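You operate a simulated robot arm through the tools that you are given. There is no shell and no other tool. Be economical: measure what you need, move in short steps, check, and stop when the job is done.

The job below is to be done with a simulated two-armed robot. You get a single attempt, and the scene is never put back.

## Task
Get the filler ready for the order card on its top.
Fine: drip tray in, switch on, display zeroed, dial as ordered, the bag on the filler's table in the fork with its tap in the steel tray.

Only the result counts: the job must be done as asked and must still hold three seconds after the hand-in. Knocking over, shifting, dropping, spilling or breaking anything else fails it.

## Robot
Two 6-joint arms with two-finger parallel grippers on one trunk, on a base that drives. Base frame: it is fixed to the floor where the robot stands at the start and does not move with it; the origin is under the middle of the robot, x ahead of it, y to its left, z up. Lengths are in cm, angles in rad, forces in N, time in s.
The left shoulder is at the start at [7, 16.6, 138], the right one opposite. With the tool pointing down near the work surface each hand reaches from about 68 to 86 cm from the robot's upright axis, wherever it stands, measured 20 degrees to its own side. Places, roughly: bag order card [100, 50, 125]; drip tray [90, 20, 90]; filler head [120, 20, 110]; filler switch [60, 30, 90]; steel tray [90, 70, 90]; white filler key [130, 30, 110]. Payload 3.91 kg a hand.
The TCP of each hand is the grasp point between the finger pads, 3 cm short of the fingertips. In the tool frame z runs along the fingers and y along their closing line. Largest opening 11 cm; finger width 2, thickness 1; the body of the gripper, 4.8 by 11.2 cm, starts 5.5 cm behind the TCP.
Orientation is that of the tool frame in the base frame, as [roll, pitch, yaw] about the fixed x, y, z axes, in that order (R = Rz(yaw) Ry(pitch) Rx(roll)). With the fingers straight down and closing along the base's y, the tool's x points along the base's -x, its y along +y and its z along -z.

## Interface
- The arms move only by the tool step_arm. It takes "left_moves", "right_moves" or both (then of equal length, played together; a hand with none holds still); each is a list of rows, each a list of 7 numbers: the shift along the base's x, y, z in m, then the turn, a rotation vector about the base's x, y, z in rad, then the opening, from 0 (shut) to 1 (fully open). In form: [[tx, ty, tz, ax, ay, az, jaw], ...]. A call has 1 to 10 rows; each row shifts and turns the commanded pose from where the row before left it. Each row takes 0.2 s and may step no farther than 5 cm and 0.15 rad from the row before; otherwise, or with a gripper value out of range, the whole call is refused. Where a pose cannot be reached the arm comes as near as it can. A force on the tool above 40 N (or 10 N above the force at the start of the call, whichever is more), or a blocked arm, ends the call early, and 0.2 s more pass. Each finger travels about 10.8 cm/s and halts on what it meets, pressing with about 33 N; the grip force reading is that of the motor and also rises with nothing between the fingers. The clock runs only during rows and for 0.2 s after the last one: add rows that do not move to give the fingers time. It gives the time, the measured TCP pose, the force on the tool (base axes), the opening and the grip force at its end, in the units of the frame above (readings bear some noise), with the torque about the TCP (base axes, N m) and any sound that the robot's microphone picked up, and new pictures: "views" is both (left out), scene, wrist or none (wrist: the cameras of the hands that moved).
- Cameras (640 x 400 px; columns grow to the right, rows downward): "scene" is now at [13.04, 3.41, 160.55]; the picture's right is [0.38, -0.92, 0.00], its down [-0.57, -0.24, -0.79] and it looks along [0.73, 0.30, -0.62] (base axes); focal length 264 px, centre (320, 200). "left" rides on the left gripper at [7.7, -0.7, -11.5] in its tool frame; the picture's right is [0.09, 1.00, 0.00], its down [-0.80, 0.07, -0.59] and it looks along [-0.59, 0.05, 0.80] (tool axes); focal length 270 px, centre (320, 200). "right" rides on the right gripper at [7.7, 0.7, -11.5] in its tool frame; the picture's right is [-0.09, 1.00, 0.00], its down [-0.80, -0.07, -0.59] and it looks along [-0.59, -0.05, 0.80] (tool axes); focal length 270 px, centre (320, 200). There is no depth. A picture from a camera that has moved, and an enlarged one, comes with that camera's place and axes in the base frame and with its lens.
- raise_lower(by): slides the trunk up (or, below 0, down) by that many cm; the arms and the scene camera ride with it, the base frame stays. It gives what a move gives, with no picture.
- drive_base(legs): drives the robot by 1 to 6 legs, each [ahead, left, turn to the left] in cm, cm and rad, along the robot's own axes; the way and the turn of a leg run together, so that a leg with both is an arc; at most 150 cm and 3.142 rad a leg. The arms and the cameras ride along, it lands a little off, and it stops where it bumps. It gives what a move gives, and a new picture of the scene camera.
- head_to(pan, tilt): turns the head with the scene camera to pan (to the left, within 1.501 rad either way) and tilt (down, from -0.506 to 1.204), counted from straight ahead of the robot. It gives what a move gives, and a new picture of the scene camera.
- enlarge(camera, box): a new picture of the part [left, top, right, bottom] of that camera's present view, enlarged. It takes no simulated time.
- hand_in(): hands the job in; it is judged then, once.

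Work in short steps. Places have to be worked out from the pictures, the camera data and where the tool is seen: move nearer, look again, correct. Check each grasp and each placing, and mend what went wrong. You have 120 turns and 260 pictures in all, those below and enlarged ones among them. Open the grippers and draw the arms clear of the work before you hand the job in, unless the task says otherwise; then end with one line.

The tools are called after "Request:" as name(argument=value, ...) on one line, values as JSON. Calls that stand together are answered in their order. step_arm: Moves the arms, as the interface text tells. Its arguments: {"type":"object","properties":{"left_moves":{"type":"array"},"right_moves":{"type":"array"},"views":{"type":"string","enum":["both","scene","wrist","none"]}},"required":[]} The other tools are called the same way: raise_lower (by) slides the trunk up or down; drive_base (legs) drives the base; head_to (pan, tilt) turns the head that bears the scene camera; enlarge (camera, box) takes an enlarged picture of a part of a camera's view; hand_in () hands the job in.

At the start:

```text
t: 0.0
left_tool_pos: [55.05, 43.58, 122.72]
left_tcp_rot: [-3.139, 0.002, -3.14]
left_ft_force: [0.0, 0.4, -0.3]
left_ft_torque: [0.02, -0.03, 0.02]
left_width: 11.01
left_finger_force: 0.0
right_tool_pos: [70.74, 0.68, 100.08]
right_tcp_rot: [3.14, 0.001, 3.141]
right_ft_force: [0.3, 0.5, 0.4]
right_ft_torque: [0.02, 0.01, 0.01]
right_width: 10.99
right_finger_force: 0.2
trunk travel left (down, up): [-87.5, 6.5]
robot x, y, heading: [-0.22, 0.2, 0.001]
head pan, tilt: [0.393, 0.663]
```

scene: 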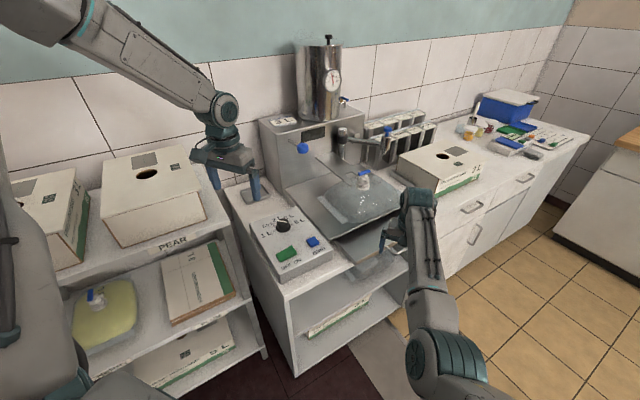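
right: 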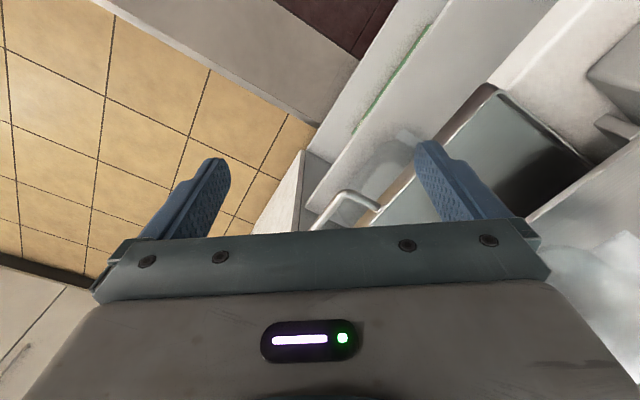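
left: 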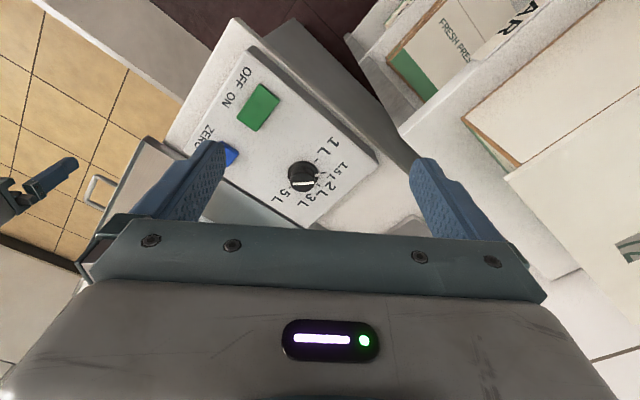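

I begin by enlarging the key parts of the scene: the filler with its card, the control box, and the drip tray area.

Request:
enlarge(camera="scene", box=[240, 90, 400, 190])

Request:
enlarge(camera="scene", box=[220, 170, 420, 295])

Request:
enlarge(camera="left", box=[160, 20, 420, 220])

Request:
enlarge(camera="scene", box=[0, 130, 260, 292])

```text
4.00 times, centred on (320, 140) of scene
camera zoom: at [13.04, 3.41, 160.55], right [0.38, -0.92, 0.0], down [-0.57, -0.24, -0.79], along [0.73, 0.3, -0.62], focal length 1058 px, centre (320, 440)
```

zoom: 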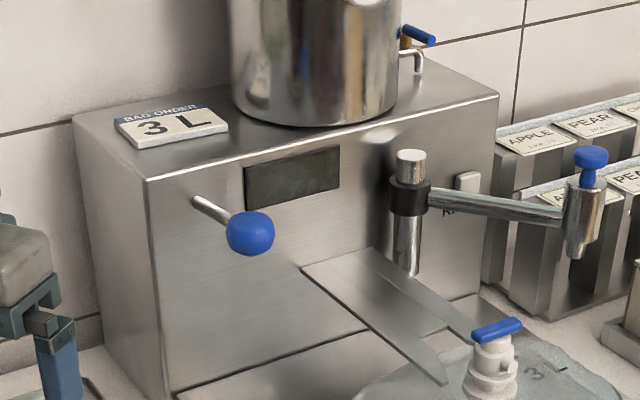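

```text
3.20 times, centred on (320, 232) of scene
camera zoom: at [13.04, 3.41, 160.55], right [0.38, -0.92, 0.0], down [-0.57, -0.24, -0.79], along [0.73, 0.3, -0.62], focal length 846 px, centre (320, 96)
```

zoom: 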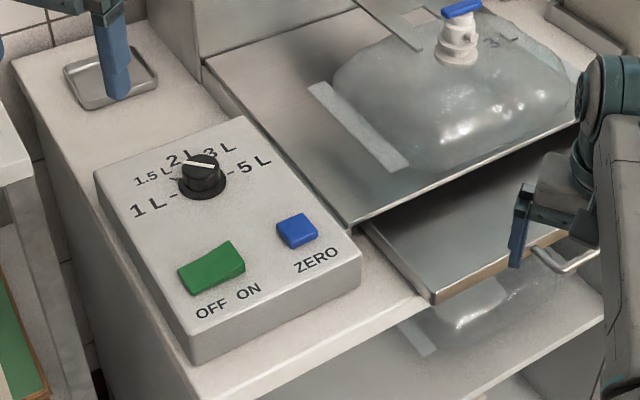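

```text
2.00 times, centred on (290, 120) of left
camera zoom: at [47.22, 42.99, 134.24], right [-0.09, 1.0, 0.0], down [0.8, 0.07, 0.6], along [0.59, 0.05, -0.8], focal length 541 px, centre (380, 360)
```

zoom: 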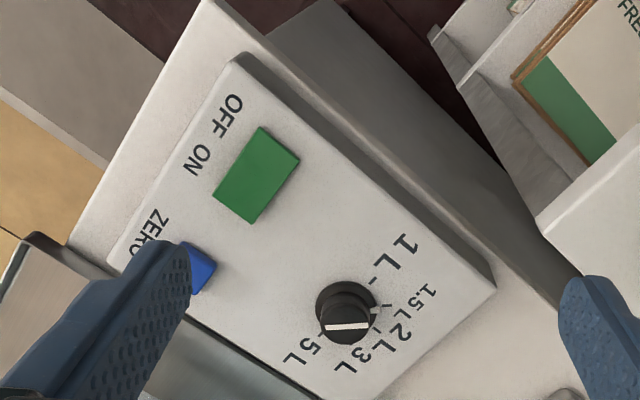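

```text
2.46 times, centred on (130, 211) of scene
camera zoom: at [13.04, 3.41, 160.55], right [0.38, -0.92, 0.0], down [-0.57, -0.24, -0.79], along [0.73, 0.3, -0.62], focal length 651 px, centre (788, 173)
```

zoom: 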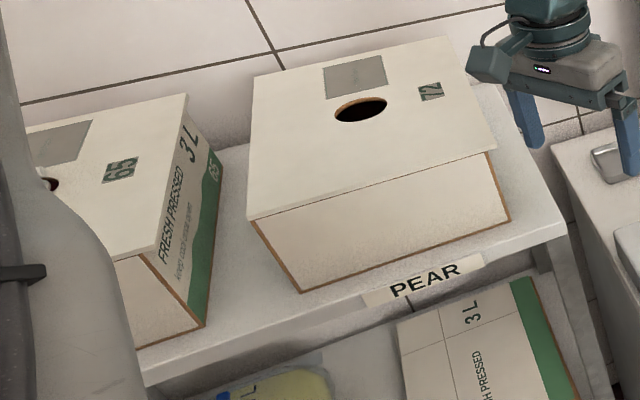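

The order is 3 L. Now I zoom harder on the bag and tap, the dial, the drip tray, and the white key.

Request:
enlarge(camera="scene", box=[320, 150, 420, 212])

Request:
enlarge(camera="scene", box=[255, 200, 319, 240])

Request:
enlarge(camera="left", box=[260, 130, 370, 215])

Request:
enlarge(camera="right", box=[280, 70, 640, 295])

```text
6.40 times, centred on (370, 181) of scene
camera zoom: at [13.04, 3.41, 160.55], right [0.38, -0.92, 0.0], down [-0.57, -0.24, -0.79], along [0.73, 0.3, -0.62], focal length 1693 px, centre (0, 322)
```

zoom: 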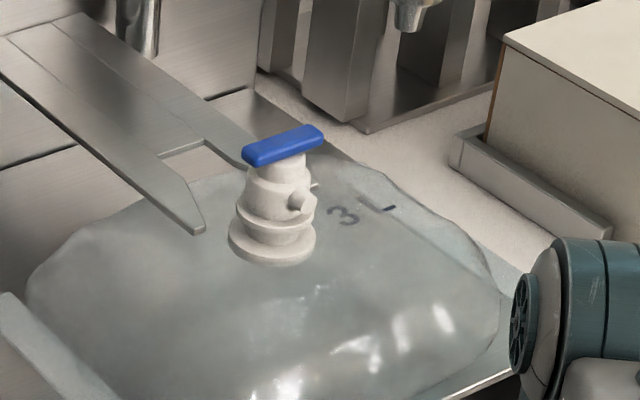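

```text
10.00 times, centred on (287, 220) of scene
camera zoom: at [13.04, 3.41, 160.55], right [0.38, -0.92, 0.0], down [-0.57, -0.24, -0.79], along [0.73, 0.3, -0.62], focal length 2645 px, centre (650, 0)
```

zoom: 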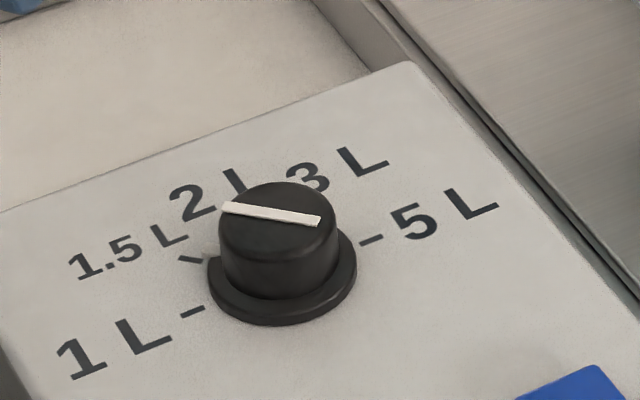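

```text
4.71 times, centred on (315, 172) of left
camera zoom: at [47.22, 42.99, 134.24], right [-0.09, 1.0, 0.0], down [0.8, 0.07, 0.6], along [0.59, 0.05, -0.8], focal length 1272 px, centre (344, 329)
```

zoom: 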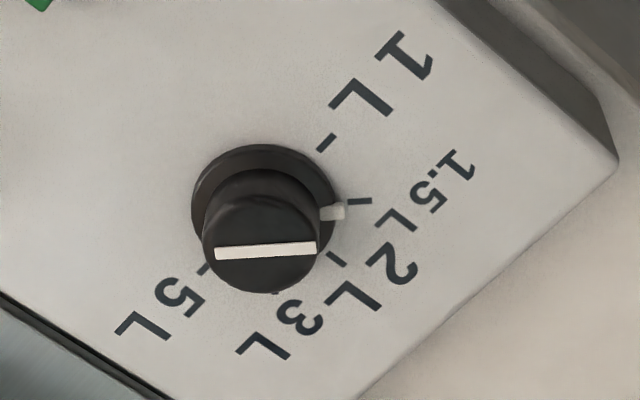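

```text
1.78 times, centred on (460, 182) of right
camera zoom: at [63.02, 1.36, 111.4], right [0.09, 1.0, 0.0], down [0.8, -0.07, 0.59], along [0.59, -0.05, -0.8], focal length 480 px, centre (71, 231)
```

zoom: 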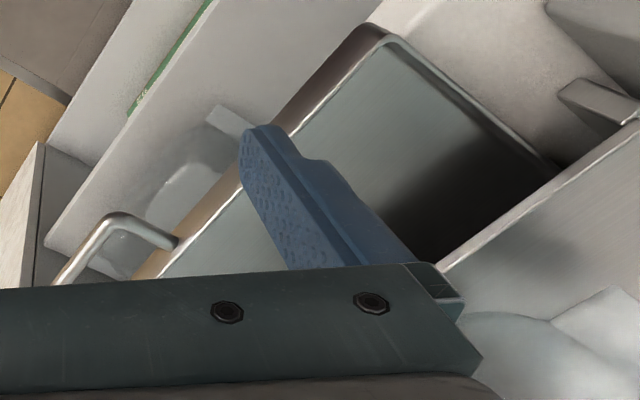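

The dial's white nub points at 1.5 L, the order is 3 L, and the machine faces roughly yaw 0.94. I first lift and retract the right hand so that I can turn the robot to face the filler safely.

Request:
step_arm(right_moves=[[-0.015, 0, 0.04, 0, 0, 0, 1], [-0.015, 0, 0.04, 0, 0, 0, 1], [-0.015, 0, 0.04, 0, 0, 0, 1], [-0.015, 0, 0.04, 0, 0, 0, 1], [-0.015, 0, 0.04, 0, 0, 0, 1], [-0.015, 0, 0.04, 0, 0, 0, 1]], views="both")

Request:
enlarge(camera="scene", box=[300, 100, 460, 200])

```text
t: 1.4
left_tool_pos: [55.02, 43.61, 122.74]
left_tcp_rot: [-3.139, 0.003, -3.141]
left_ft_force: [0.2, -0.4, 0.4]
left_ft_torque: [-0.01, 0.01, -0.02]
left_width: 10.99
left_finger_force: 0.1
right_tool_pos: [73.51, 1.63, 116.93]
right_tcp_rot: [3.141, 0.0, 3.142]
right_ft_force: [-0.1, 0.7, -0.6]
right_ft_torque: [0.0, -0.03, 0.0]
right_width: 10.99
right_finger_force: 0.0
right hand out of reach, approached as far as the arm can: row 1, 2, 3, 4, 5, 6
trunk travel left (down, up): [-87.5, 6.5]
robot x, y, heading: [0.11, 0.18, -0.002]
head pan, tilt: [0.393, 0.663]
camera scene: at [13.0, 3.46, 160.55], right [0.38, -0.92, 0.0], down [-0.57, -0.24, -0.79], along [0.73, 0.3, -0.62], focal length 264 px, centre (320, 200)
camera right: at [65.8, 2.23, 128.37], right [0.09, 1.0, 0.0], down [0.8, -0.07, 0.59], along [0.59, -0.05, -0.8], focal length 270 px, centre (320, 200)
```

scene: 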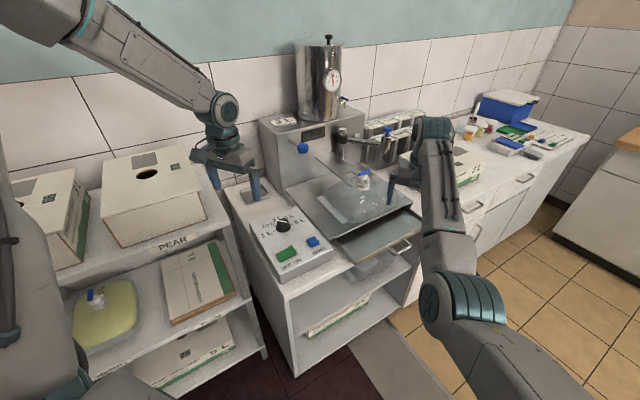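
right: 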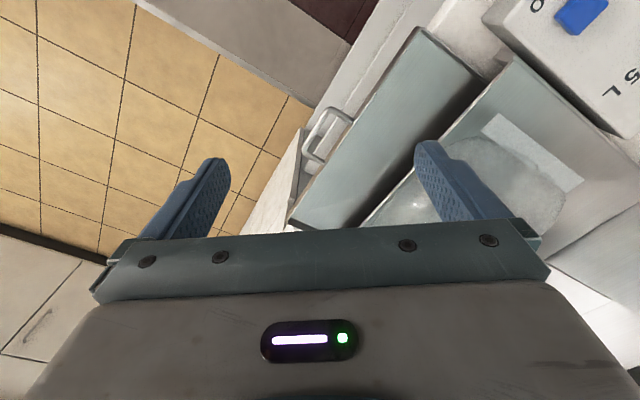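

```text
4.00 times, centred on (380, 150) of scene
camera zoom: at [13.0, 3.46, 160.55], right [0.38, -0.92, 0.0], down [-0.57, -0.24, -0.79], along [0.73, 0.3, -0.62], focal length 1058 px, centre (80, 400)
```

zoom: 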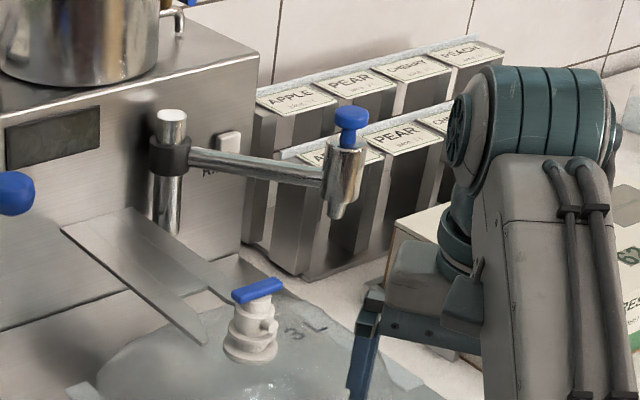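

The filler head is swung aside and the drip tray is pulled well out. I turn the base to face the filler, drawing back a little, then slide right.

Request:
drive_base(legs=[[0, 0, 0.94], [-10, 0, 0], [0, -52, 0]])

Request:
head_to(pan=0.0, tilt=0.75)

```text
t: 7.6
left_tool_pos: [33.17, 31.66, 122.66]
left_tcp_rot: [-3.138, 0.003, -2.184]
left_ft_force: [0.4, -0.6, 0.0]
left_ft_torque: [0.02, 0.01, 0.0]
left_width: 10.99
left_finger_force: 0.1
right_tool_pos: [78.17, 22.4, 116.81]
right_tcp_rot: [-3.14, -0.001, -2.182]
right_ft_force: [0.6, -0.1, -0.2]
right_ft_torque: [-0.05, -0.04, -0.04]
right_width: 11.01
right_finger_force: 0.0
trunk travel left (down, up): [-87.5, 6.5]
robot x, y, heading: [37.54, -38.63, 0.958]
head pan, tilt: [0.393, 0.663]
camera scene: at [41.9, -25.82, 160.54], right [0.98, -0.22, 0.0], down [-0.13, -0.6, -0.79], along [0.17, 0.77, -0.62], focal length 264 px, centre (320, 200)
```

scene: 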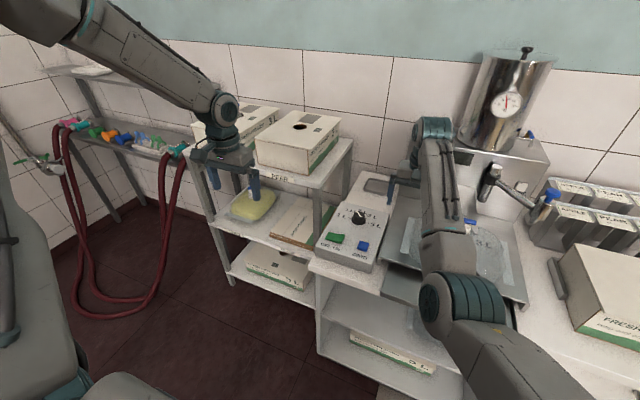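

```text
t: 8.5
left_tool_pos: [33.39, 31.34, 122.96]
left_tcp_rot: [-3.141, 0.003, -2.183]
left_ft_force: [0.5, 0.1, 0.5]
left_ft_torque: [-0.02, 0.0, 0.01]
left_width: 11.02
left_finger_force: 0.1
right_tool_pos: [78.4, 22.29, 116.98]
right_tcp_rot: [3.14, 0.0, -2.184]
right_ft_force: [0.5, -0.7, 0.1]
right_ft_torque: [0.03, 0.02, 0.01]
right_width: 11.0
right_finger_force: 0.0
trunk travel left (down, up): [-87.5, 6.5]
robot x, y, heading: [37.55, -38.67, 0.957]
head pan, tilt: [0.0, 0.75]
camera scene: at [45.01, -27.69, 159.82], right [0.82, -0.57, 0.0], down [-0.39, -0.56, -0.73], along [0.42, 0.6, -0.68], focal length 264 px, centre (320, 200)
```

scene: 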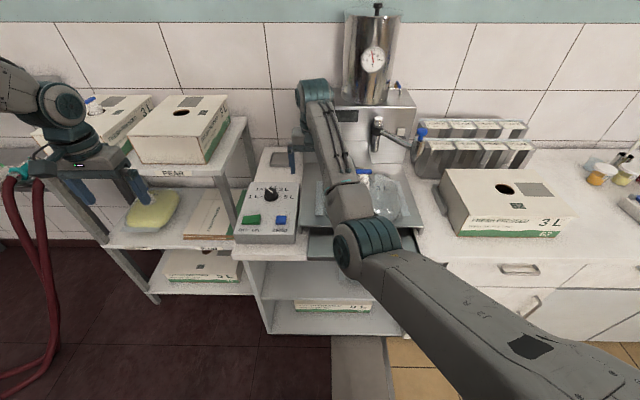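

The robot now faces the machine squarely, but the right arm hides the bag. I move the right hand 30 cm along the counter to the right, then look again.

Request:
step_arm(right_moves=[[0.04, -0.028, 0, 0, 0, 0, 1], [0.04, -0.028, 0, 0, 0, 0, 1], [0.04, -0.028, 0, 0, 0, 0, 1], [0.04, -0.028, 0, 0, 0, 0, 1], [0.035, -0.035, 0, 0, 0, 0, 1], [0.035, -0.035, 0, 0, 0, 0, 1], [0.035, -0.035, 0, 0, 0, 0, 1]], views="scene")

Request:
enlarge(camera="scene", box=[220, 90, 460, 240])

Request:
enlarge(camera="scene", box=[310, 110, 430, 185])

Request:
enlarge(camera="scene", box=[310, 165, 430, 240])

```text
t: 10.1
left_tool_pos: [33.35, 31.34, 122.87]
left_tcp_rot: [3.141, 0.002, -2.183]
left_ft_force: [0.3, 0.1, -0.5]
left_ft_torque: [0.01, 0.03, -0.01]
left_width: 11.0
left_finger_force: 0.0
right_tool_pos: [107.52, 5.87, 114.26]
right_tcp_rot: [3.14, 0.0, -2.185]
right_ft_force: [0.9, -0.5, -0.1]
right_ft_torque: [0.0, 0.0, 0.04]
right_width: 11.0
right_finger_force: 0.0
right hand out of reach, approached as far as the arm can: row 1, 2, 3, 4, 5, 6
trunk travel left (down, up): [-87.5, 6.5]
robot x, y, heading: [37.31, -38.84, 0.952]
head pan, tilt: [0.0, 0.75]
camera scene: at [45.15, -27.84, 159.82], right [0.82, -0.58, 0.0], down [-0.39, -0.56, -0.73], along [0.42, 0.6, -0.68], focal length 264 px, centre (320, 200)
```

scene: 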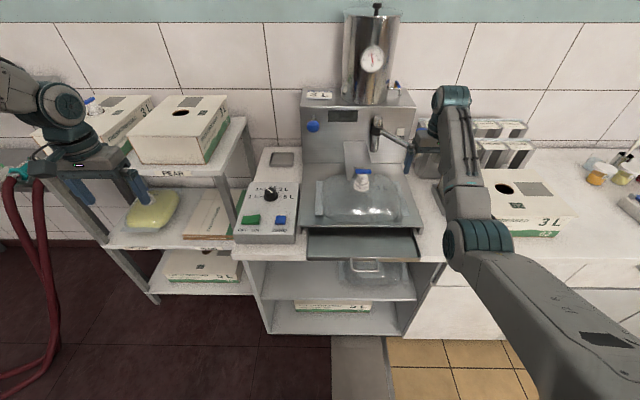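

```text
2.67 times, centred on (340, 165) of scene
camera zoom: at [45.15, -27.84, 159.82], right [0.82, -0.58, 0.0], down [-0.39, -0.56, -0.73], along [0.42, 0.6, -0.68], focal length 705 px, centre (267, 293)
```

zoom: 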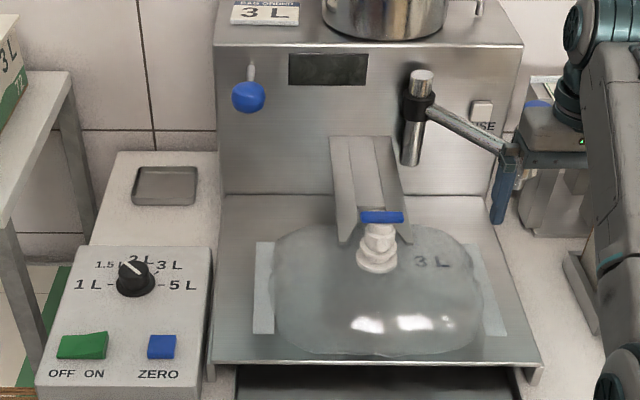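

```text
5.33 times, centred on (370, 148) of scene
camera zoom: at [45.15, -27.84, 159.82], right [0.82, -0.58, 0.0], down [-0.39, -0.56, -0.73], along [0.42, 0.6, -0.68], focal length 1411 px, centre (53, 480)
```

zoom: 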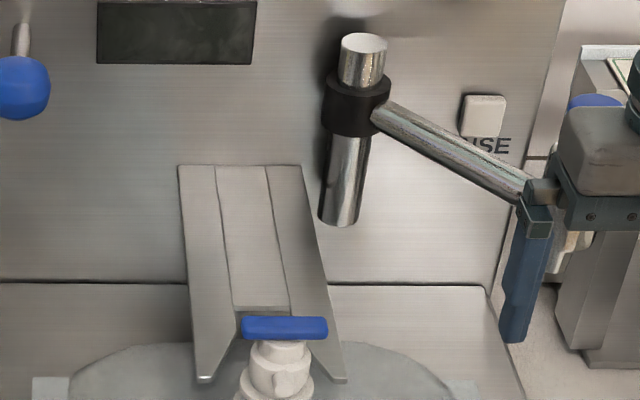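

```text
5.33 times, centred on (370, 202) of scene
camera zoom: at [45.15, -27.84, 159.82], right [0.82, -0.58, 0.0], down [-0.39, -0.56, -0.73], along [0.42, 0.6, -0.68], focal length 1411 px, centre (53, 187)
```

zoom: 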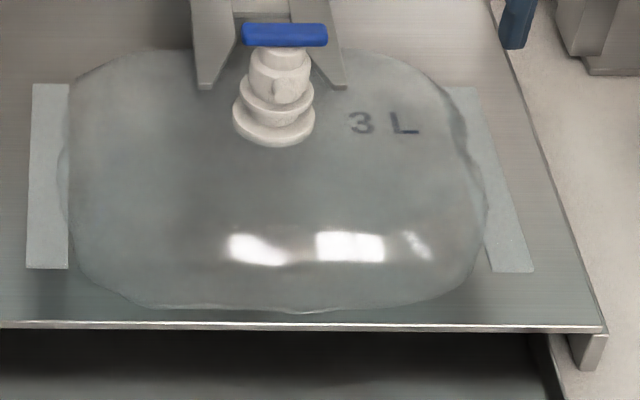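

Triangulating gives tap at about [95.8, 20, base flange 101.6, lever 108.7], fork plate z≈103.5, and drip tray front lip near f=51.5 with z≈89.8. The tray goes first, so I back the base up 16 cm to bring the tray handle into right-hand reach.

Request:
drive_base(legs=[[-16, 0, 0]])

Request:
enlarge(camera="scene", box=[280, 130, 460, 243])

```text
t: 11.5
left_tool_pos: [24.12, 18.38, 122.63]
left_tcp_rot: [-3.14, -0.002, -2.182]
left_ft_force: [-0.1, -0.6, 0.5]
left_ft_torque: [-0.01, 0.02, 0.0]
left_width: 11.02
left_finger_force: 0.1
right_tool_pos: [98.2, -7.1, 114.14]
right_tcp_rot: [3.141, -0.003, -2.183]
right_ft_force: [-0.4, 0.5, -1.0]
right_ft_torque: [-0.03, 0.06, -0.03]
right_width: 11.02
right_finger_force: 0.0
trunk travel left (down, up): [-87.5, 6.5]
robot x, y, heading: [27.59, -51.74, 0.958]
head pan, tilt: [0.0, 0.75]
camera scene: at [35.86, -40.61, 159.77], right [0.82, -0.58, 0.0], down [-0.39, -0.56, -0.73], along [0.42, 0.6, -0.68], focal length 264 px, centre (320, 200)
```

scene: 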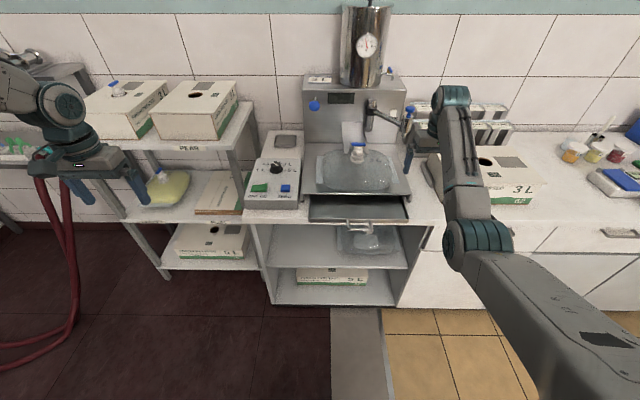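

```text
3.54 times, centred on (370, 186) of scene
camera zoom: at [35.86, -40.61, 159.77], right [0.82, -0.58, 0.0], down [-0.39, -0.56, -0.73], along [0.42, 0.6, -0.68], focal length 936 px, centre (143, 248)
```

zoom: 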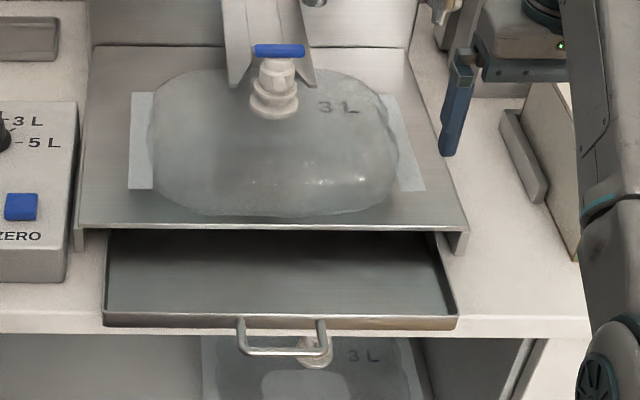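

The tray handle bar sits around f≈49, r≈67 and z≈88–89 in machine-aligned coordinates. I bring the closed right hand over a point just in front of it, then part way down.

Request:
step_arm(right_moves=[[-0.0342, 0.0119, -0.02, 0, 0, 0, 0], [-0.0342, 0.0119, -0.02, 0, 0, 0, 0], [-0.0342, 0.0119, -0.02, 0, 0, 0, 0], [-0.0342, 0.0119, -0.02, 0, 0, 0, 0], [-0.0342, 0.0119, -0.02, 0, 0, 0, 0], [0, 0, -0.03, 0, 0, 0, 0], [0, 0, -0.03, 0, 0, 0, 0]])

```text
t: 13.1
left_tool_pos: [23.94, 18.05, 122.85]
left_tcp_rot: [3.14, 0.002, -2.184]
left_ft_force: [0.4, 0.2, -0.2]
left_ft_torque: [-0.05, -0.01, 0.01]
left_width: 11.03
left_finger_force: 0.0
right_tool_pos: [81.09, -1.44, 98.29]
right_tcp_rot: [3.139, 0.001, -2.183]
right_ft_force: [-0.2, 1.3, 0.2]
right_ft_torque: [0.01, -0.01, -0.04]
right_width: 0.0
right_finger_force: 33.0
trunk travel left (down, up): [-87.5, 6.5]
robot x, y, heading: [27.56, -52.06, 0.96]
head pan, tilt: [0.0, 0.75]
camera scene: at [35.73, -41.03, 159.82], right [0.82, -0.58, 0.0], down [-0.39, -0.56, -0.73], along [0.42, 0.6, -0.68], focal length 264 px, centre (320, 200)
camera right: at [76.18, -7.36, 109.68], right [-0.76, 0.65, 0.0], down [0.52, 0.61, 0.59], along [0.38, 0.46, -0.8], focal length 270 px, centre (320, 200)
```

scene: 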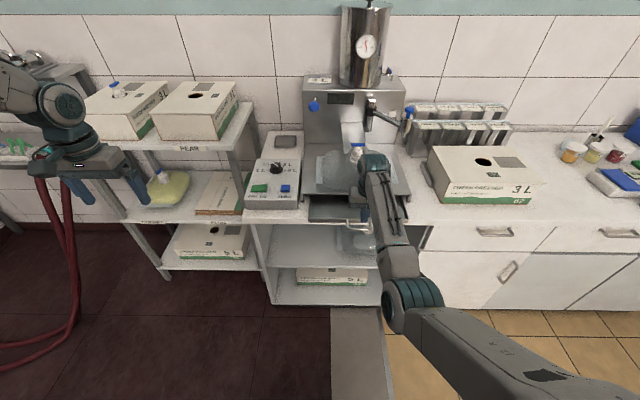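
right: 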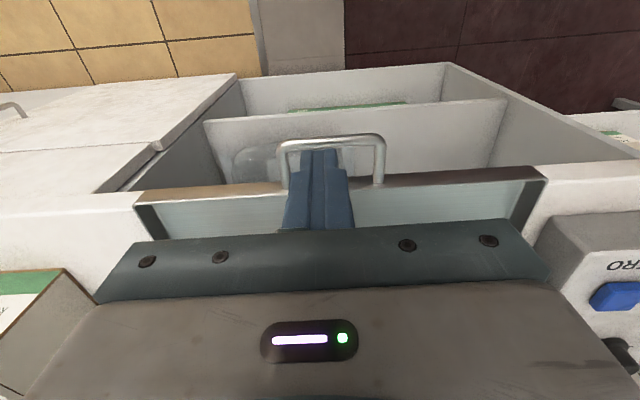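

The bar is at f≈46.6 and z≈91, almost under the fingers. I back the hand 2.3 cm, descend so the tips are at z≈90, and look.

Request:
step_arm(right_moves=[[-0.0133, -0.0188, 0, 0, 0, 0, 0], [0, 0, -0.025, 0, 0, 0, 0], [0, 0, -0.025, 0, 0, 0, 0], [0, 0, 0, 0, 0, 0, 0]])

Request:
enlarge(camera="scene", box=[300, 180, 420, 255])

```text
t: 14.1
left_tool_pos: [23.74, 18.03, 122.77]
left_tcp_rot: [-3.14, 0.001, -2.185]
left_ft_force: [-0.5, 0.0, 0.4]
left_ft_torque: [0.0, -0.02, 0.02]
left_width: 11.02
left_finger_force: 0.1
right_tool_pos: [79.73, -3.25, 93.37]
right_tcp_rot: [3.141, 0.001, -2.184]
right_ft_force: [-0.6, -0.5, -0.5]
right_ft_torque: [-0.01, 0.0, -0.02]
right_width: 0.01
right_finger_force: 32.8
trunk travel left (down, up): [-87.5, 6.5]
robot x, y, heading: [27.79, -51.87, 0.958]
head pan, tilt: [0.0, 0.75]
camera scene: at [35.51, -41.0, 159.83], right [0.82, -0.58, 0.0], down [-0.39, -0.56, -0.73], along [0.42, 0.6, -0.68], focal length 264 px, centre (320, 200)
camera right: at [74.76, -9.18, 104.83], right [-0.76, 0.65, 0.0], down [0.52, 0.61, 0.6], along [0.38, 0.45, -0.8], focal length 270 px, centre (320, 200)
```

scene: 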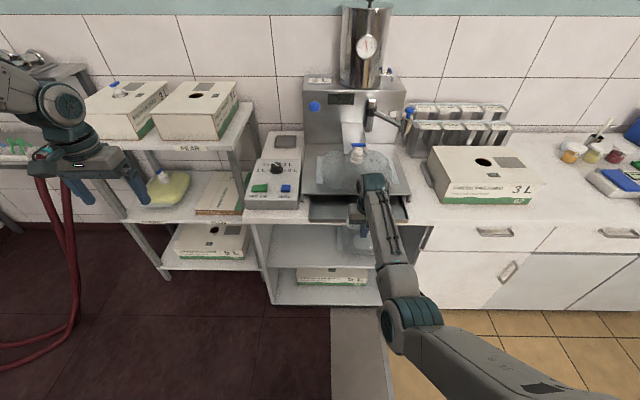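
right: 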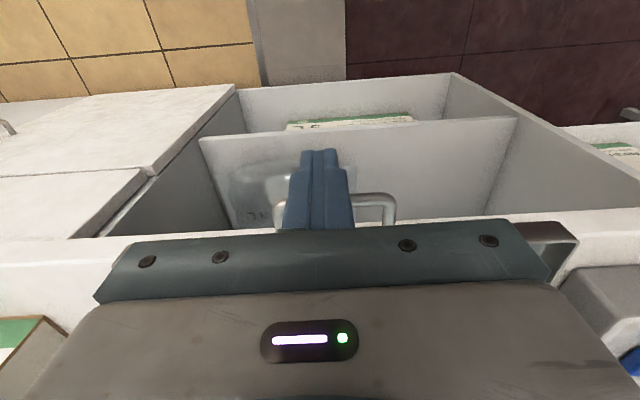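

```text
5.33 times, centred on (360, 218) of scene
camera zoom: at [35.51, -41.0, 159.83], right [0.82, -0.58, 0.0], down [-0.39, -0.56, -0.73], along [0.42, 0.6, -0.68], focal length 1411 px, centre (107, 107)
```

zoom: 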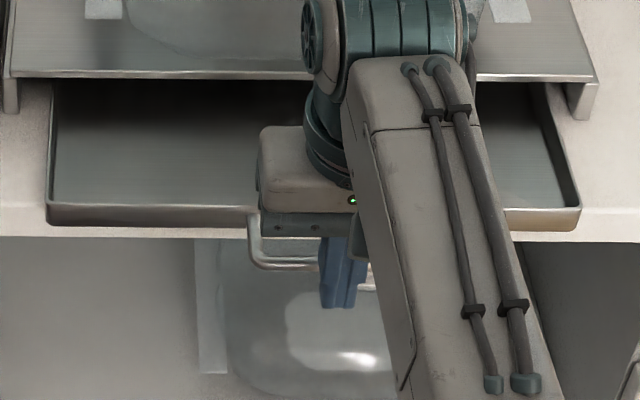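

The finger is in front of the bar and the tip is near bar height. I lower 0.8 cm and push forward in small steps, watching force.

Request:
step_arm(right_moves=[[0, 0, -0.008, 0, 0, 0, 0], [0.0115, 0.0164, 0, 0, 0, 0, 0], [0.0115, 0.0164, 0, 0, 0, 0, 0], [0.0058, 0.0082, 0, 0, 0, 0, 0], [0.0058, 0.0082, 0, 0, 0, 0, 0]])

Request:
enlarge(camera="scene", box=[300, 180, 420, 255])

```text
t: 15.3
left_tool_pos: [23.91, 18.24, 122.67]
left_tcp_rot: [-3.14, 0.002, -2.183]
left_ft_force: [0.8, 0.0, -0.9]
left_ft_torque: [-0.01, -0.03, -0.03]
left_width: 11.02
left_finger_force: 0.1
right_tool_pos: [83.1, 1.65, 92.58]
right_tcp_rot: [3.141, 0.0, -2.185]
right_ft_force: [-0.4, 0.2, 0.1]
right_ft_torque: [-0.01, 0.01, 0.02]
right_width: 0.0
right_finger_force: 33.5
trunk travel left (down, up): [-87.5, 6.5]
robot x, y, heading: [28.09, -52.14, 0.96]
head pan, tilt: [0.0, 0.75]
camera scene: at [35.58, -40.94, 159.82], right [0.82, -0.58, 0.0], down [-0.39, -0.56, -0.73], along [0.42, 0.6, -0.68], focal length 264 px, centre (320, 200)
camera right: at [78.13, -4.3, 103.97], right [-0.76, 0.65, 0.0], down [0.52, 0.61, 0.59], along [0.38, 0.45, -0.8], focal length 270 px, centre (320, 200)
```

scene: 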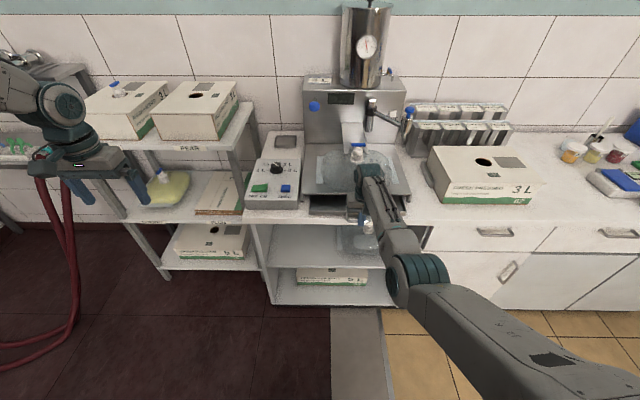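
right: 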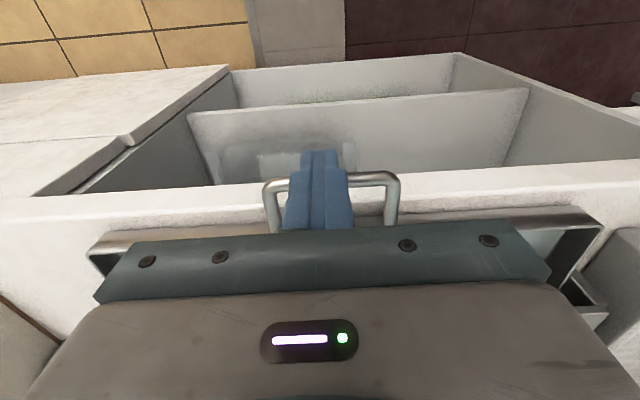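

```text
5.33 times, centred on (360, 218) of scene
camera zoom: at [35.58, -40.94, 159.82], right [0.82, -0.58, 0.0], down [-0.39, -0.56, -0.73], along [0.42, 0.6, -0.68], focal length 1411 px, centre (107, 107)
```

zoom: 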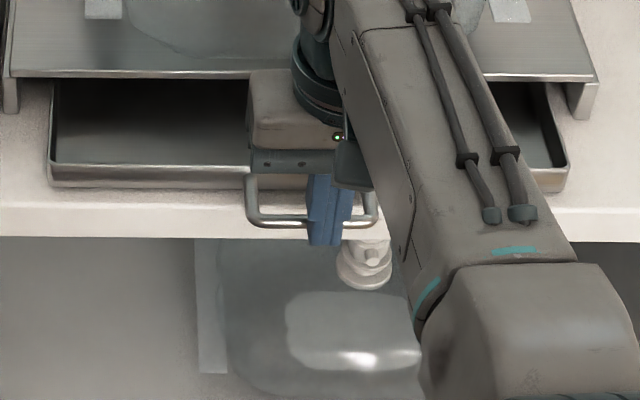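

The tray slides easily with almost no force. I continue pushing 4 cm.

Request:
step_arm(right_moves=[[0.0058, 0.0082, 0, 0, 0, 0, 0], [0.0058, 0.0082, 0, 0, 0, 0, 0], [0.0058, 0.0082, 0, 0, 0, 0, 0], [0.0058, 0.0082, 0, 0, 0, 0, 0]])

Request:
enlarge(camera="scene", box=[300, 180, 420, 255])

```text
t: 16.3
left_tool_pos: [23.82, 18.03, 122.58]
left_tcp_rot: [-3.138, 0.002, -2.183]
left_ft_force: [-0.6, -0.3, 0.4]
left_ft_torque: [0.0, -0.01, -0.01]
left_width: 10.99
left_finger_force: 0.0
right_tool_pos: [84.97, 4.13, 92.92]
right_tcp_rot: [3.141, 0.002, -2.184]
right_ft_force: [-0.2, -0.1, 0.0]
right_ft_torque: [0.04, -0.01, -0.03]
right_width: 0.02
right_finger_force: 32.9
right hand out of reach, approached as far as the arm can: row 4
trunk travel left (down, up): [-87.5, 6.5]
robot x, y, heading: [27.77, -51.8, 0.956]
head pan, tilt: [0.0, 0.75]
camera scene: at [35.59, -40.98, 159.82], right [0.82, -0.58, 0.0], down [-0.39, -0.56, -0.73], along [0.42, 0.6, -0.68], focal length 264 px, centre (320, 200)
camera right: at [80.06, -1.79, 104.32], right [-0.76, 0.65, 0.0], down [0.52, 0.61, 0.6], along [0.38, 0.46, -0.8], focal length 270 px, centre (320, 200)
```

scene: 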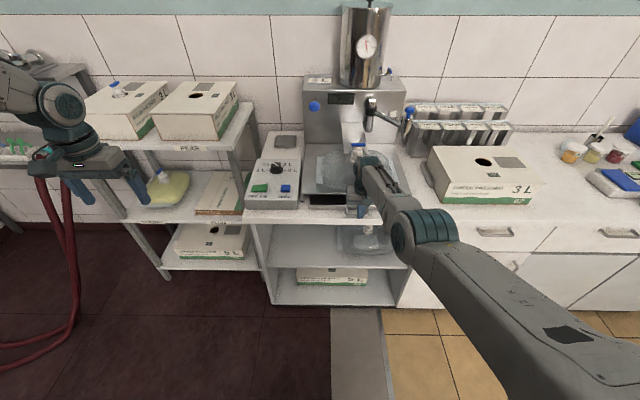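
right: 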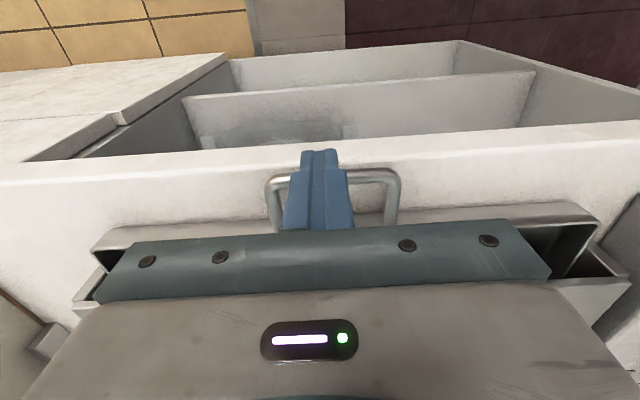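

```text
5.33 times, centred on (360, 218) of scene
camera zoom: at [35.59, -40.98, 159.82], right [0.82, -0.58, 0.0], down [-0.39, -0.56, -0.73], along [0.42, 0.6, -0.68], focal length 1411 px, centre (107, 107)
```

zoom: 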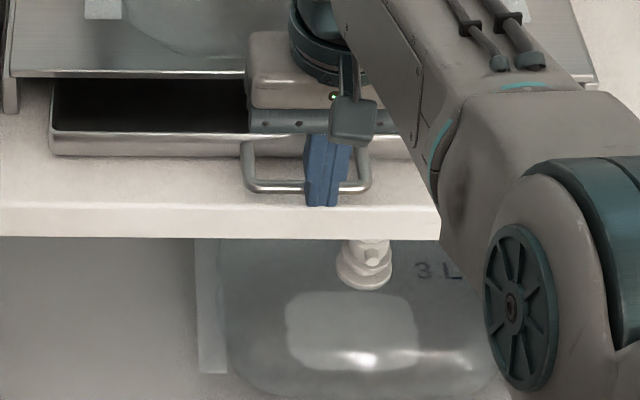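

The arm reached its limit with the tray nearly in (lip about f=56, table edge about f=59). I draw the hand back 5 cm, then drive 8 cm nearer to finish the push with the arm.

Request:
step_arm(right_moves=[[-0.0144, -0.0205, 0, 0, 0, 0, 0], [-0.0144, -0.0205, 0, 0, 0, 0, 0]], views="none")

Request:
drive_base(legs=[[4, 0, 0]])

```text
t: 16.9
left_tool_pos: [23.75, 18.08, 122.83]
left_tcp_rot: [-3.14, 0.003, -2.182]
left_ft_force: [0.3, -1.3, -0.5]
left_ft_torque: [0.0, -0.04, -0.03]
left_width: 11.01
left_finger_force: 0.0
right_tool_pos: [82.06, -0.13, 92.78]
right_tcp_rot: [-3.142, 0.003, -2.183]
right_ft_force: [-0.1, 0.0, -0.3]
right_ft_torque: [0.03, -0.01, 0.01]
right_width: 0.01
right_finger_force: 32.7
trunk travel left (down, up): [-87.5, 6.5]
robot x, y, heading: [27.74, -52.16, 0.959]
head pan, tilt: [0.0, 0.75]
```

```text
t: 17.8
left_tool_pos: [25.55, 20.59, 123.15]
left_tcp_rot: [-3.139, 0.01, -2.184]
left_ft_force: [0.0, 0.0, -0.1]
left_ft_torque: [0.04, -0.06, -0.02]
left_width: 11.0
left_finger_force: 0.1
right_tool_pos: [84.07, 2.65, 93.25]
right_tcp_rot: [3.14, 0.008, -2.183]
right_ft_force: [-0.7, -0.7, -0.1]
right_ft_torque: [-0.01, -0.01, -0.01]
right_width: 0.03
right_finger_force: 32.9
trunk travel left (down, up): [-87.5, 6.5]
robot x, y, heading: [30.02, -48.64, 0.958]
head pan, tilt: [0.0, 0.75]
camera scene: at [37.15, -38.77, 159.94], right [0.82, -0.57, 0.0], down [-0.39, -0.55, -0.74], along [0.42, 0.6, -0.68], focal length 264 px, centre (320, 200)
```

scene: 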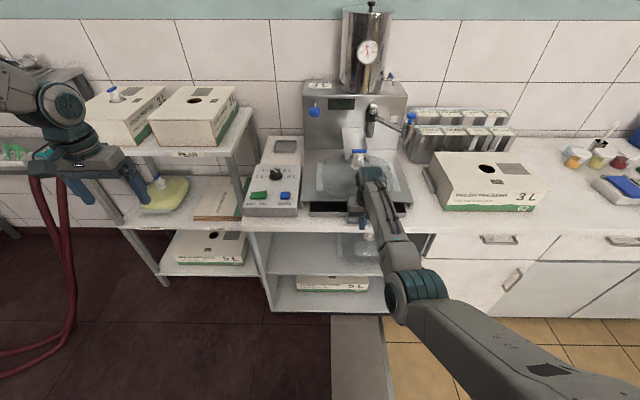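

Base nearer by 4 cm. I push forward again in 1 cm steps (z trimmed 0.4 cm down), watching force.

Request:
step_arm(right_moves=[[0.0058, 0.0082, -0.004, 0, 0, 0, 0], [0.0058, 0.0082, 0, 0, 0, 0, 0], [0.0058, 0.0082, 0, 0, 0, 0, 0], [0.0058, 0.0082, 0, 0, 0, 0, 0], [0.0058, 0.0082, 0, 0, 0, 0, 0]])

Request:
enlarge(camera="scene", box=[300, 180, 420, 255])

```text
t: 19.0
left_tool_pos: [26.08, 21.36, 122.82]
left_tcp_rot: [-3.139, 0.002, -2.184]
left_ft_force: [-0.4, -0.1, -0.3]
left_ft_torque: [-0.01, -0.01, 0.04]
left_width: 11.0
left_finger_force: 0.0
right_tool_pos: [87.53, 7.19, 92.42]
right_tcp_rot: [-3.142, 0.0, -2.185]
right_ft_force: [0.3, -0.2, -1.2]
right_ft_torque: [0.02, 0.03, -0.01]
right_width: 0.02
right_finger_force: 32.9
trunk travel left (down, up): [-87.5, 6.5]
robot x, y, heading: [30.05, -48.73, 0.956]
head pan, tilt: [0.0, 0.75]
camera scene: at [37.79, -37.76, 159.81], right [0.82, -0.57, 0.0], down [-0.39, -0.56, -0.73], along [0.42, 0.6, -0.68], focal length 264 px, centre (320, 200)
camera right: at [82.51, 1.29, 103.83], right [-0.76, 0.64, 0.0], down [0.52, 0.61, 0.59], along [0.38, 0.45, -0.8], focal length 270 px, centre (320, 200)
```

scene: 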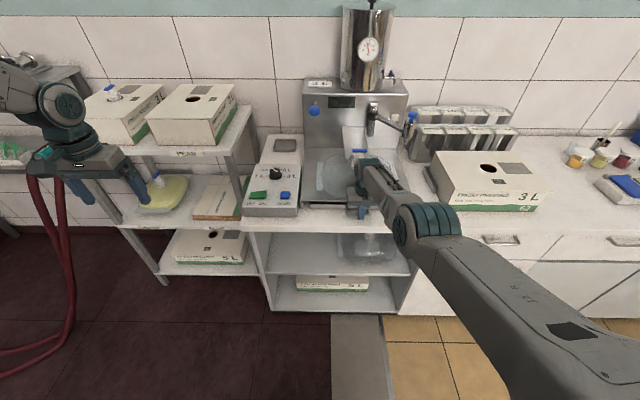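
right: 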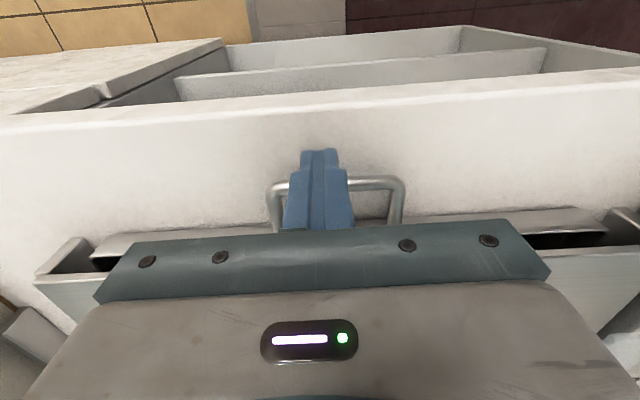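

```text
5.33 times, centred on (360, 218) of scene
camera zoom: at [37.79, -37.76, 159.81], right [0.82, -0.57, 0.0], down [-0.39, -0.56, -0.73], along [0.42, 0.6, -0.68], focal length 1411 px, centre (107, 107)
```

zoom: 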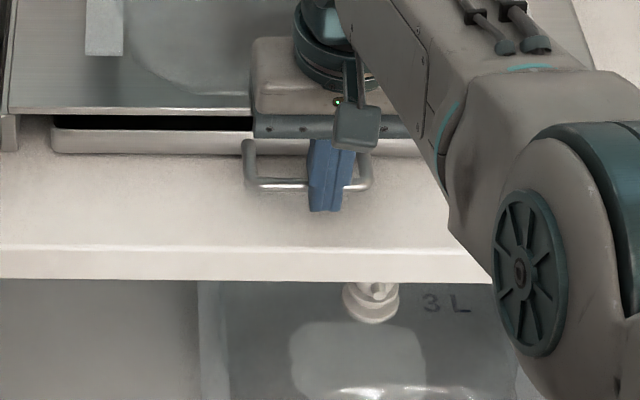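

Still free-moving; the lip is now almost at the table edge. I draw back 3 cm, drive 5 cm closer, then continue pushing until it resists.

Request:
step_arm(right_moves=[[-0.0144, -0.0205, 0, 0, 0, 0, 0], [-0.0173, -0.0245, 0, 0, 0, 0, 0]], views="none")

Request:
drive_base(legs=[[5, 0, 0]])

Request:
step_arm(right_moves=[[0.0058, 0.0082, 0, 0, 0, 0, 0], [0.0029, 0.0041, 0, 0, 0, 0, 0], [0.0029, 0.0041, 0, 0, 0, 0, 0], [0.0029, 0.0041, 0, 0, 0, 0, 0], [0.0029, 0.0041, 0, 0, 0, 0, 0], [0.0029, 0.0041, 0, 0, 0, 0, 0]])

Request:
enlarge(camera="scene", box=[300, 180, 420, 255])

```text
t: 19.6
left_tool_pos: [26.01, 21.18, 122.85]
left_tcp_rot: [-3.14, 0.003, -2.184]
left_ft_force: [-0.2, 0.2, 0.0]
left_ft_torque: [0.04, -0.04, 0.02]
left_width: 10.99
left_finger_force: 0.0
right_tool_pos: [84.31, 2.79, 92.36]
right_tcp_rot: [-3.141, 0.001, -2.184]
right_ft_force: [-0.6, -0.5, 0.1]
right_ft_torque: [0.0, 0.0, 0.01]
right_width: 0.0
right_finger_force: 33.4
trunk travel left (down, up): [-87.5, 6.5]
robot x, y, heading: [30.24, -48.7, 0.96]
head pan, tilt: [0.0, 0.75]
```

```text
t: 20.5
left_tool_pos: [28.43, 24.47, 123.39]
left_tcp_rot: [-3.139, 0.011, -2.183]
left_ft_force: [-1.2, 0.1, 0.4]
left_ft_torque: [0.07, -0.07, -0.05]
left_width: 11.0
left_finger_force: 0.0
right_tool_pos: [86.9, 6.13, 93.07]
right_tcp_rot: [3.141, 0.009, -2.184]
right_ft_force: [-0.3, -0.7, 0.4]
right_ft_torque: [0.05, 0.0, 0.0]
right_width: 0.0
right_finger_force: 33.2
trunk travel left (down, up): [-87.5, 6.5]
robot x, y, heading: [33.17, -44.85, 0.959]
head pan, tilt: [0.0, 0.75]
camera scene: at [39.92, -34.86, 159.95], right [0.82, -0.58, 0.0], down [-0.39, -0.55, -0.74], along [0.42, 0.6, -0.68], focal length 264 px, centre (320, 200)
```

scene: 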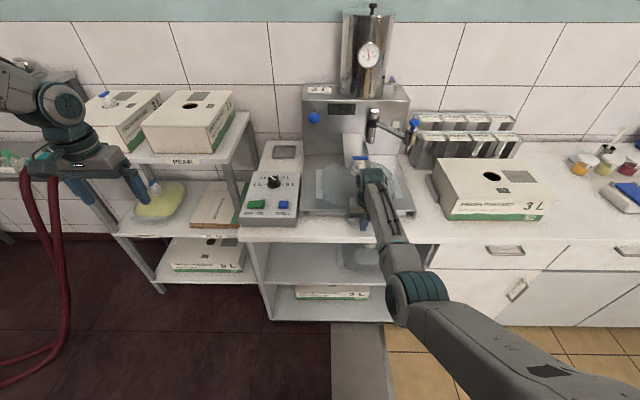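

```text
t: 21.9
left_tool_pos: [28.88, 25.09, 122.89]
left_tcp_rot: [-3.139, 0.004, -2.184]
left_ft_force: [0.4, 0.5, -0.7]
left_ft_torque: [-0.01, -0.01, -0.02]
left_width: 11.0
left_finger_force: 0.1
right_tool_pos: [89.27, 9.52, 92.41]
right_tcp_rot: [3.141, 0.002, -2.185]
right_ft_force: [-4.1, -5.6, 1.9]
right_ft_torque: [-0.14, 0.0, 0.0]
right_width: 0.0
right_finger_force: 33.2
trunk travel left (down, up): [-87.5, 6.5]
robot x, y, heading: [32.76, -44.86, 0.952]
head pan, tilt: [0.0, 0.75]
camera scene: at [40.55, -33.95, 159.84], right [0.82, -0.58, 0.0], down [-0.39, -0.56, -0.73], along [0.42, 0.6, -0.68], focal length 264 px, centre (320, 200)
camera right: at [84.37, 3.62, 103.82], right [-0.76, 0.65, 0.0], down [0.52, 0.61, 0.59], along [0.38, 0.45, -0.8], focal length 270 px, centre (320, 200)
```

scene: 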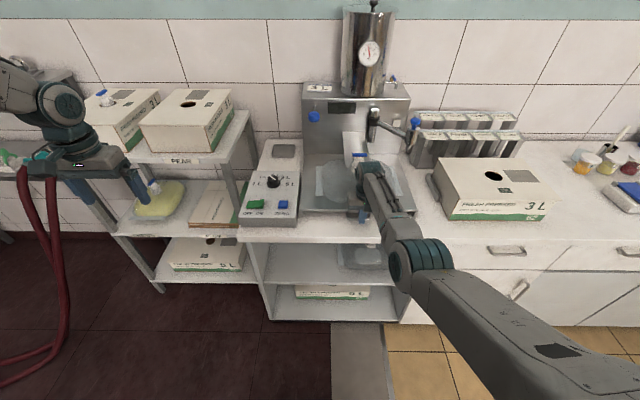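
right: 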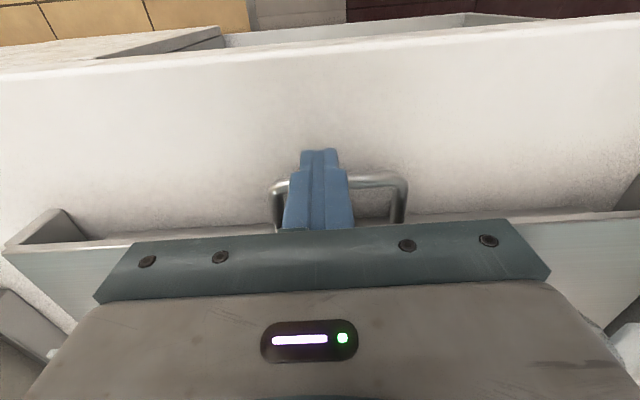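

```text
5.33 times, centred on (360, 218) of scene
camera zoom: at [40.55, -33.95, 159.84], right [0.82, -0.58, 0.0], down [-0.39, -0.56, -0.73], along [0.42, 0.6, -0.68], focal length 1411 px, centre (107, 107)
```

zoom: 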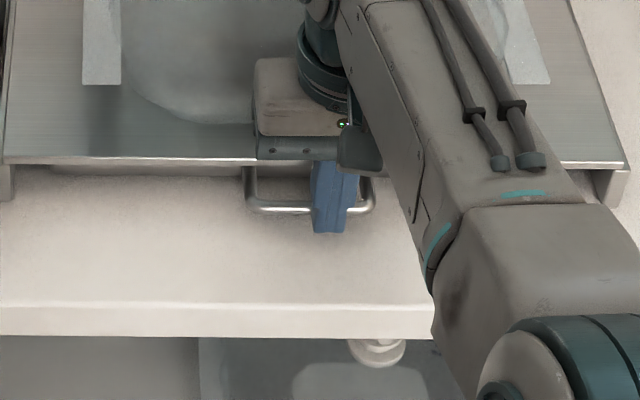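

Resistance of about 7 N appears: the tray is at its stop or nearly so, with the lip flush with the table edge. One more small push to make sure.

Request:
step_arm(right_moves=[[0.0029, 0.0041, 0, 0, 0, 0, 0], [0.0029, 0.0041, 0, 0, 0, 0, 0]], views="none")

```text
t: 22.6
left_tool_pos: [28.65, 24.97, 123.03]
left_tcp_rot: [-3.14, 0.004, -2.185]
left_ft_force: [-0.8, -0.2, 0.1]
left_ft_torque: [0.06, -0.02, -0.01]
left_width: 10.99
left_finger_force: 0.0
right_tool_pos: [89.4, 9.61, 91.99]
right_tcp_rot: [-3.141, -0.018, -2.184]
right_ft_force: [-5.6, -7.4, 0.4]
right_ft_torque: [0.51, -0.35, -0.01]
right_width: 0.01
right_finger_force: 32.9
trunk travel left (down, up): [-87.5, 6.5]
robot x, y, heading: [32.85, -45.01, 0.952]
head pan, tilt: [0.0, 0.75]
stopped in row 2 (right hand): the force on the tool passed its limit at 41 N (the readings are from after the stop); the commanded pose is now the measured one
```

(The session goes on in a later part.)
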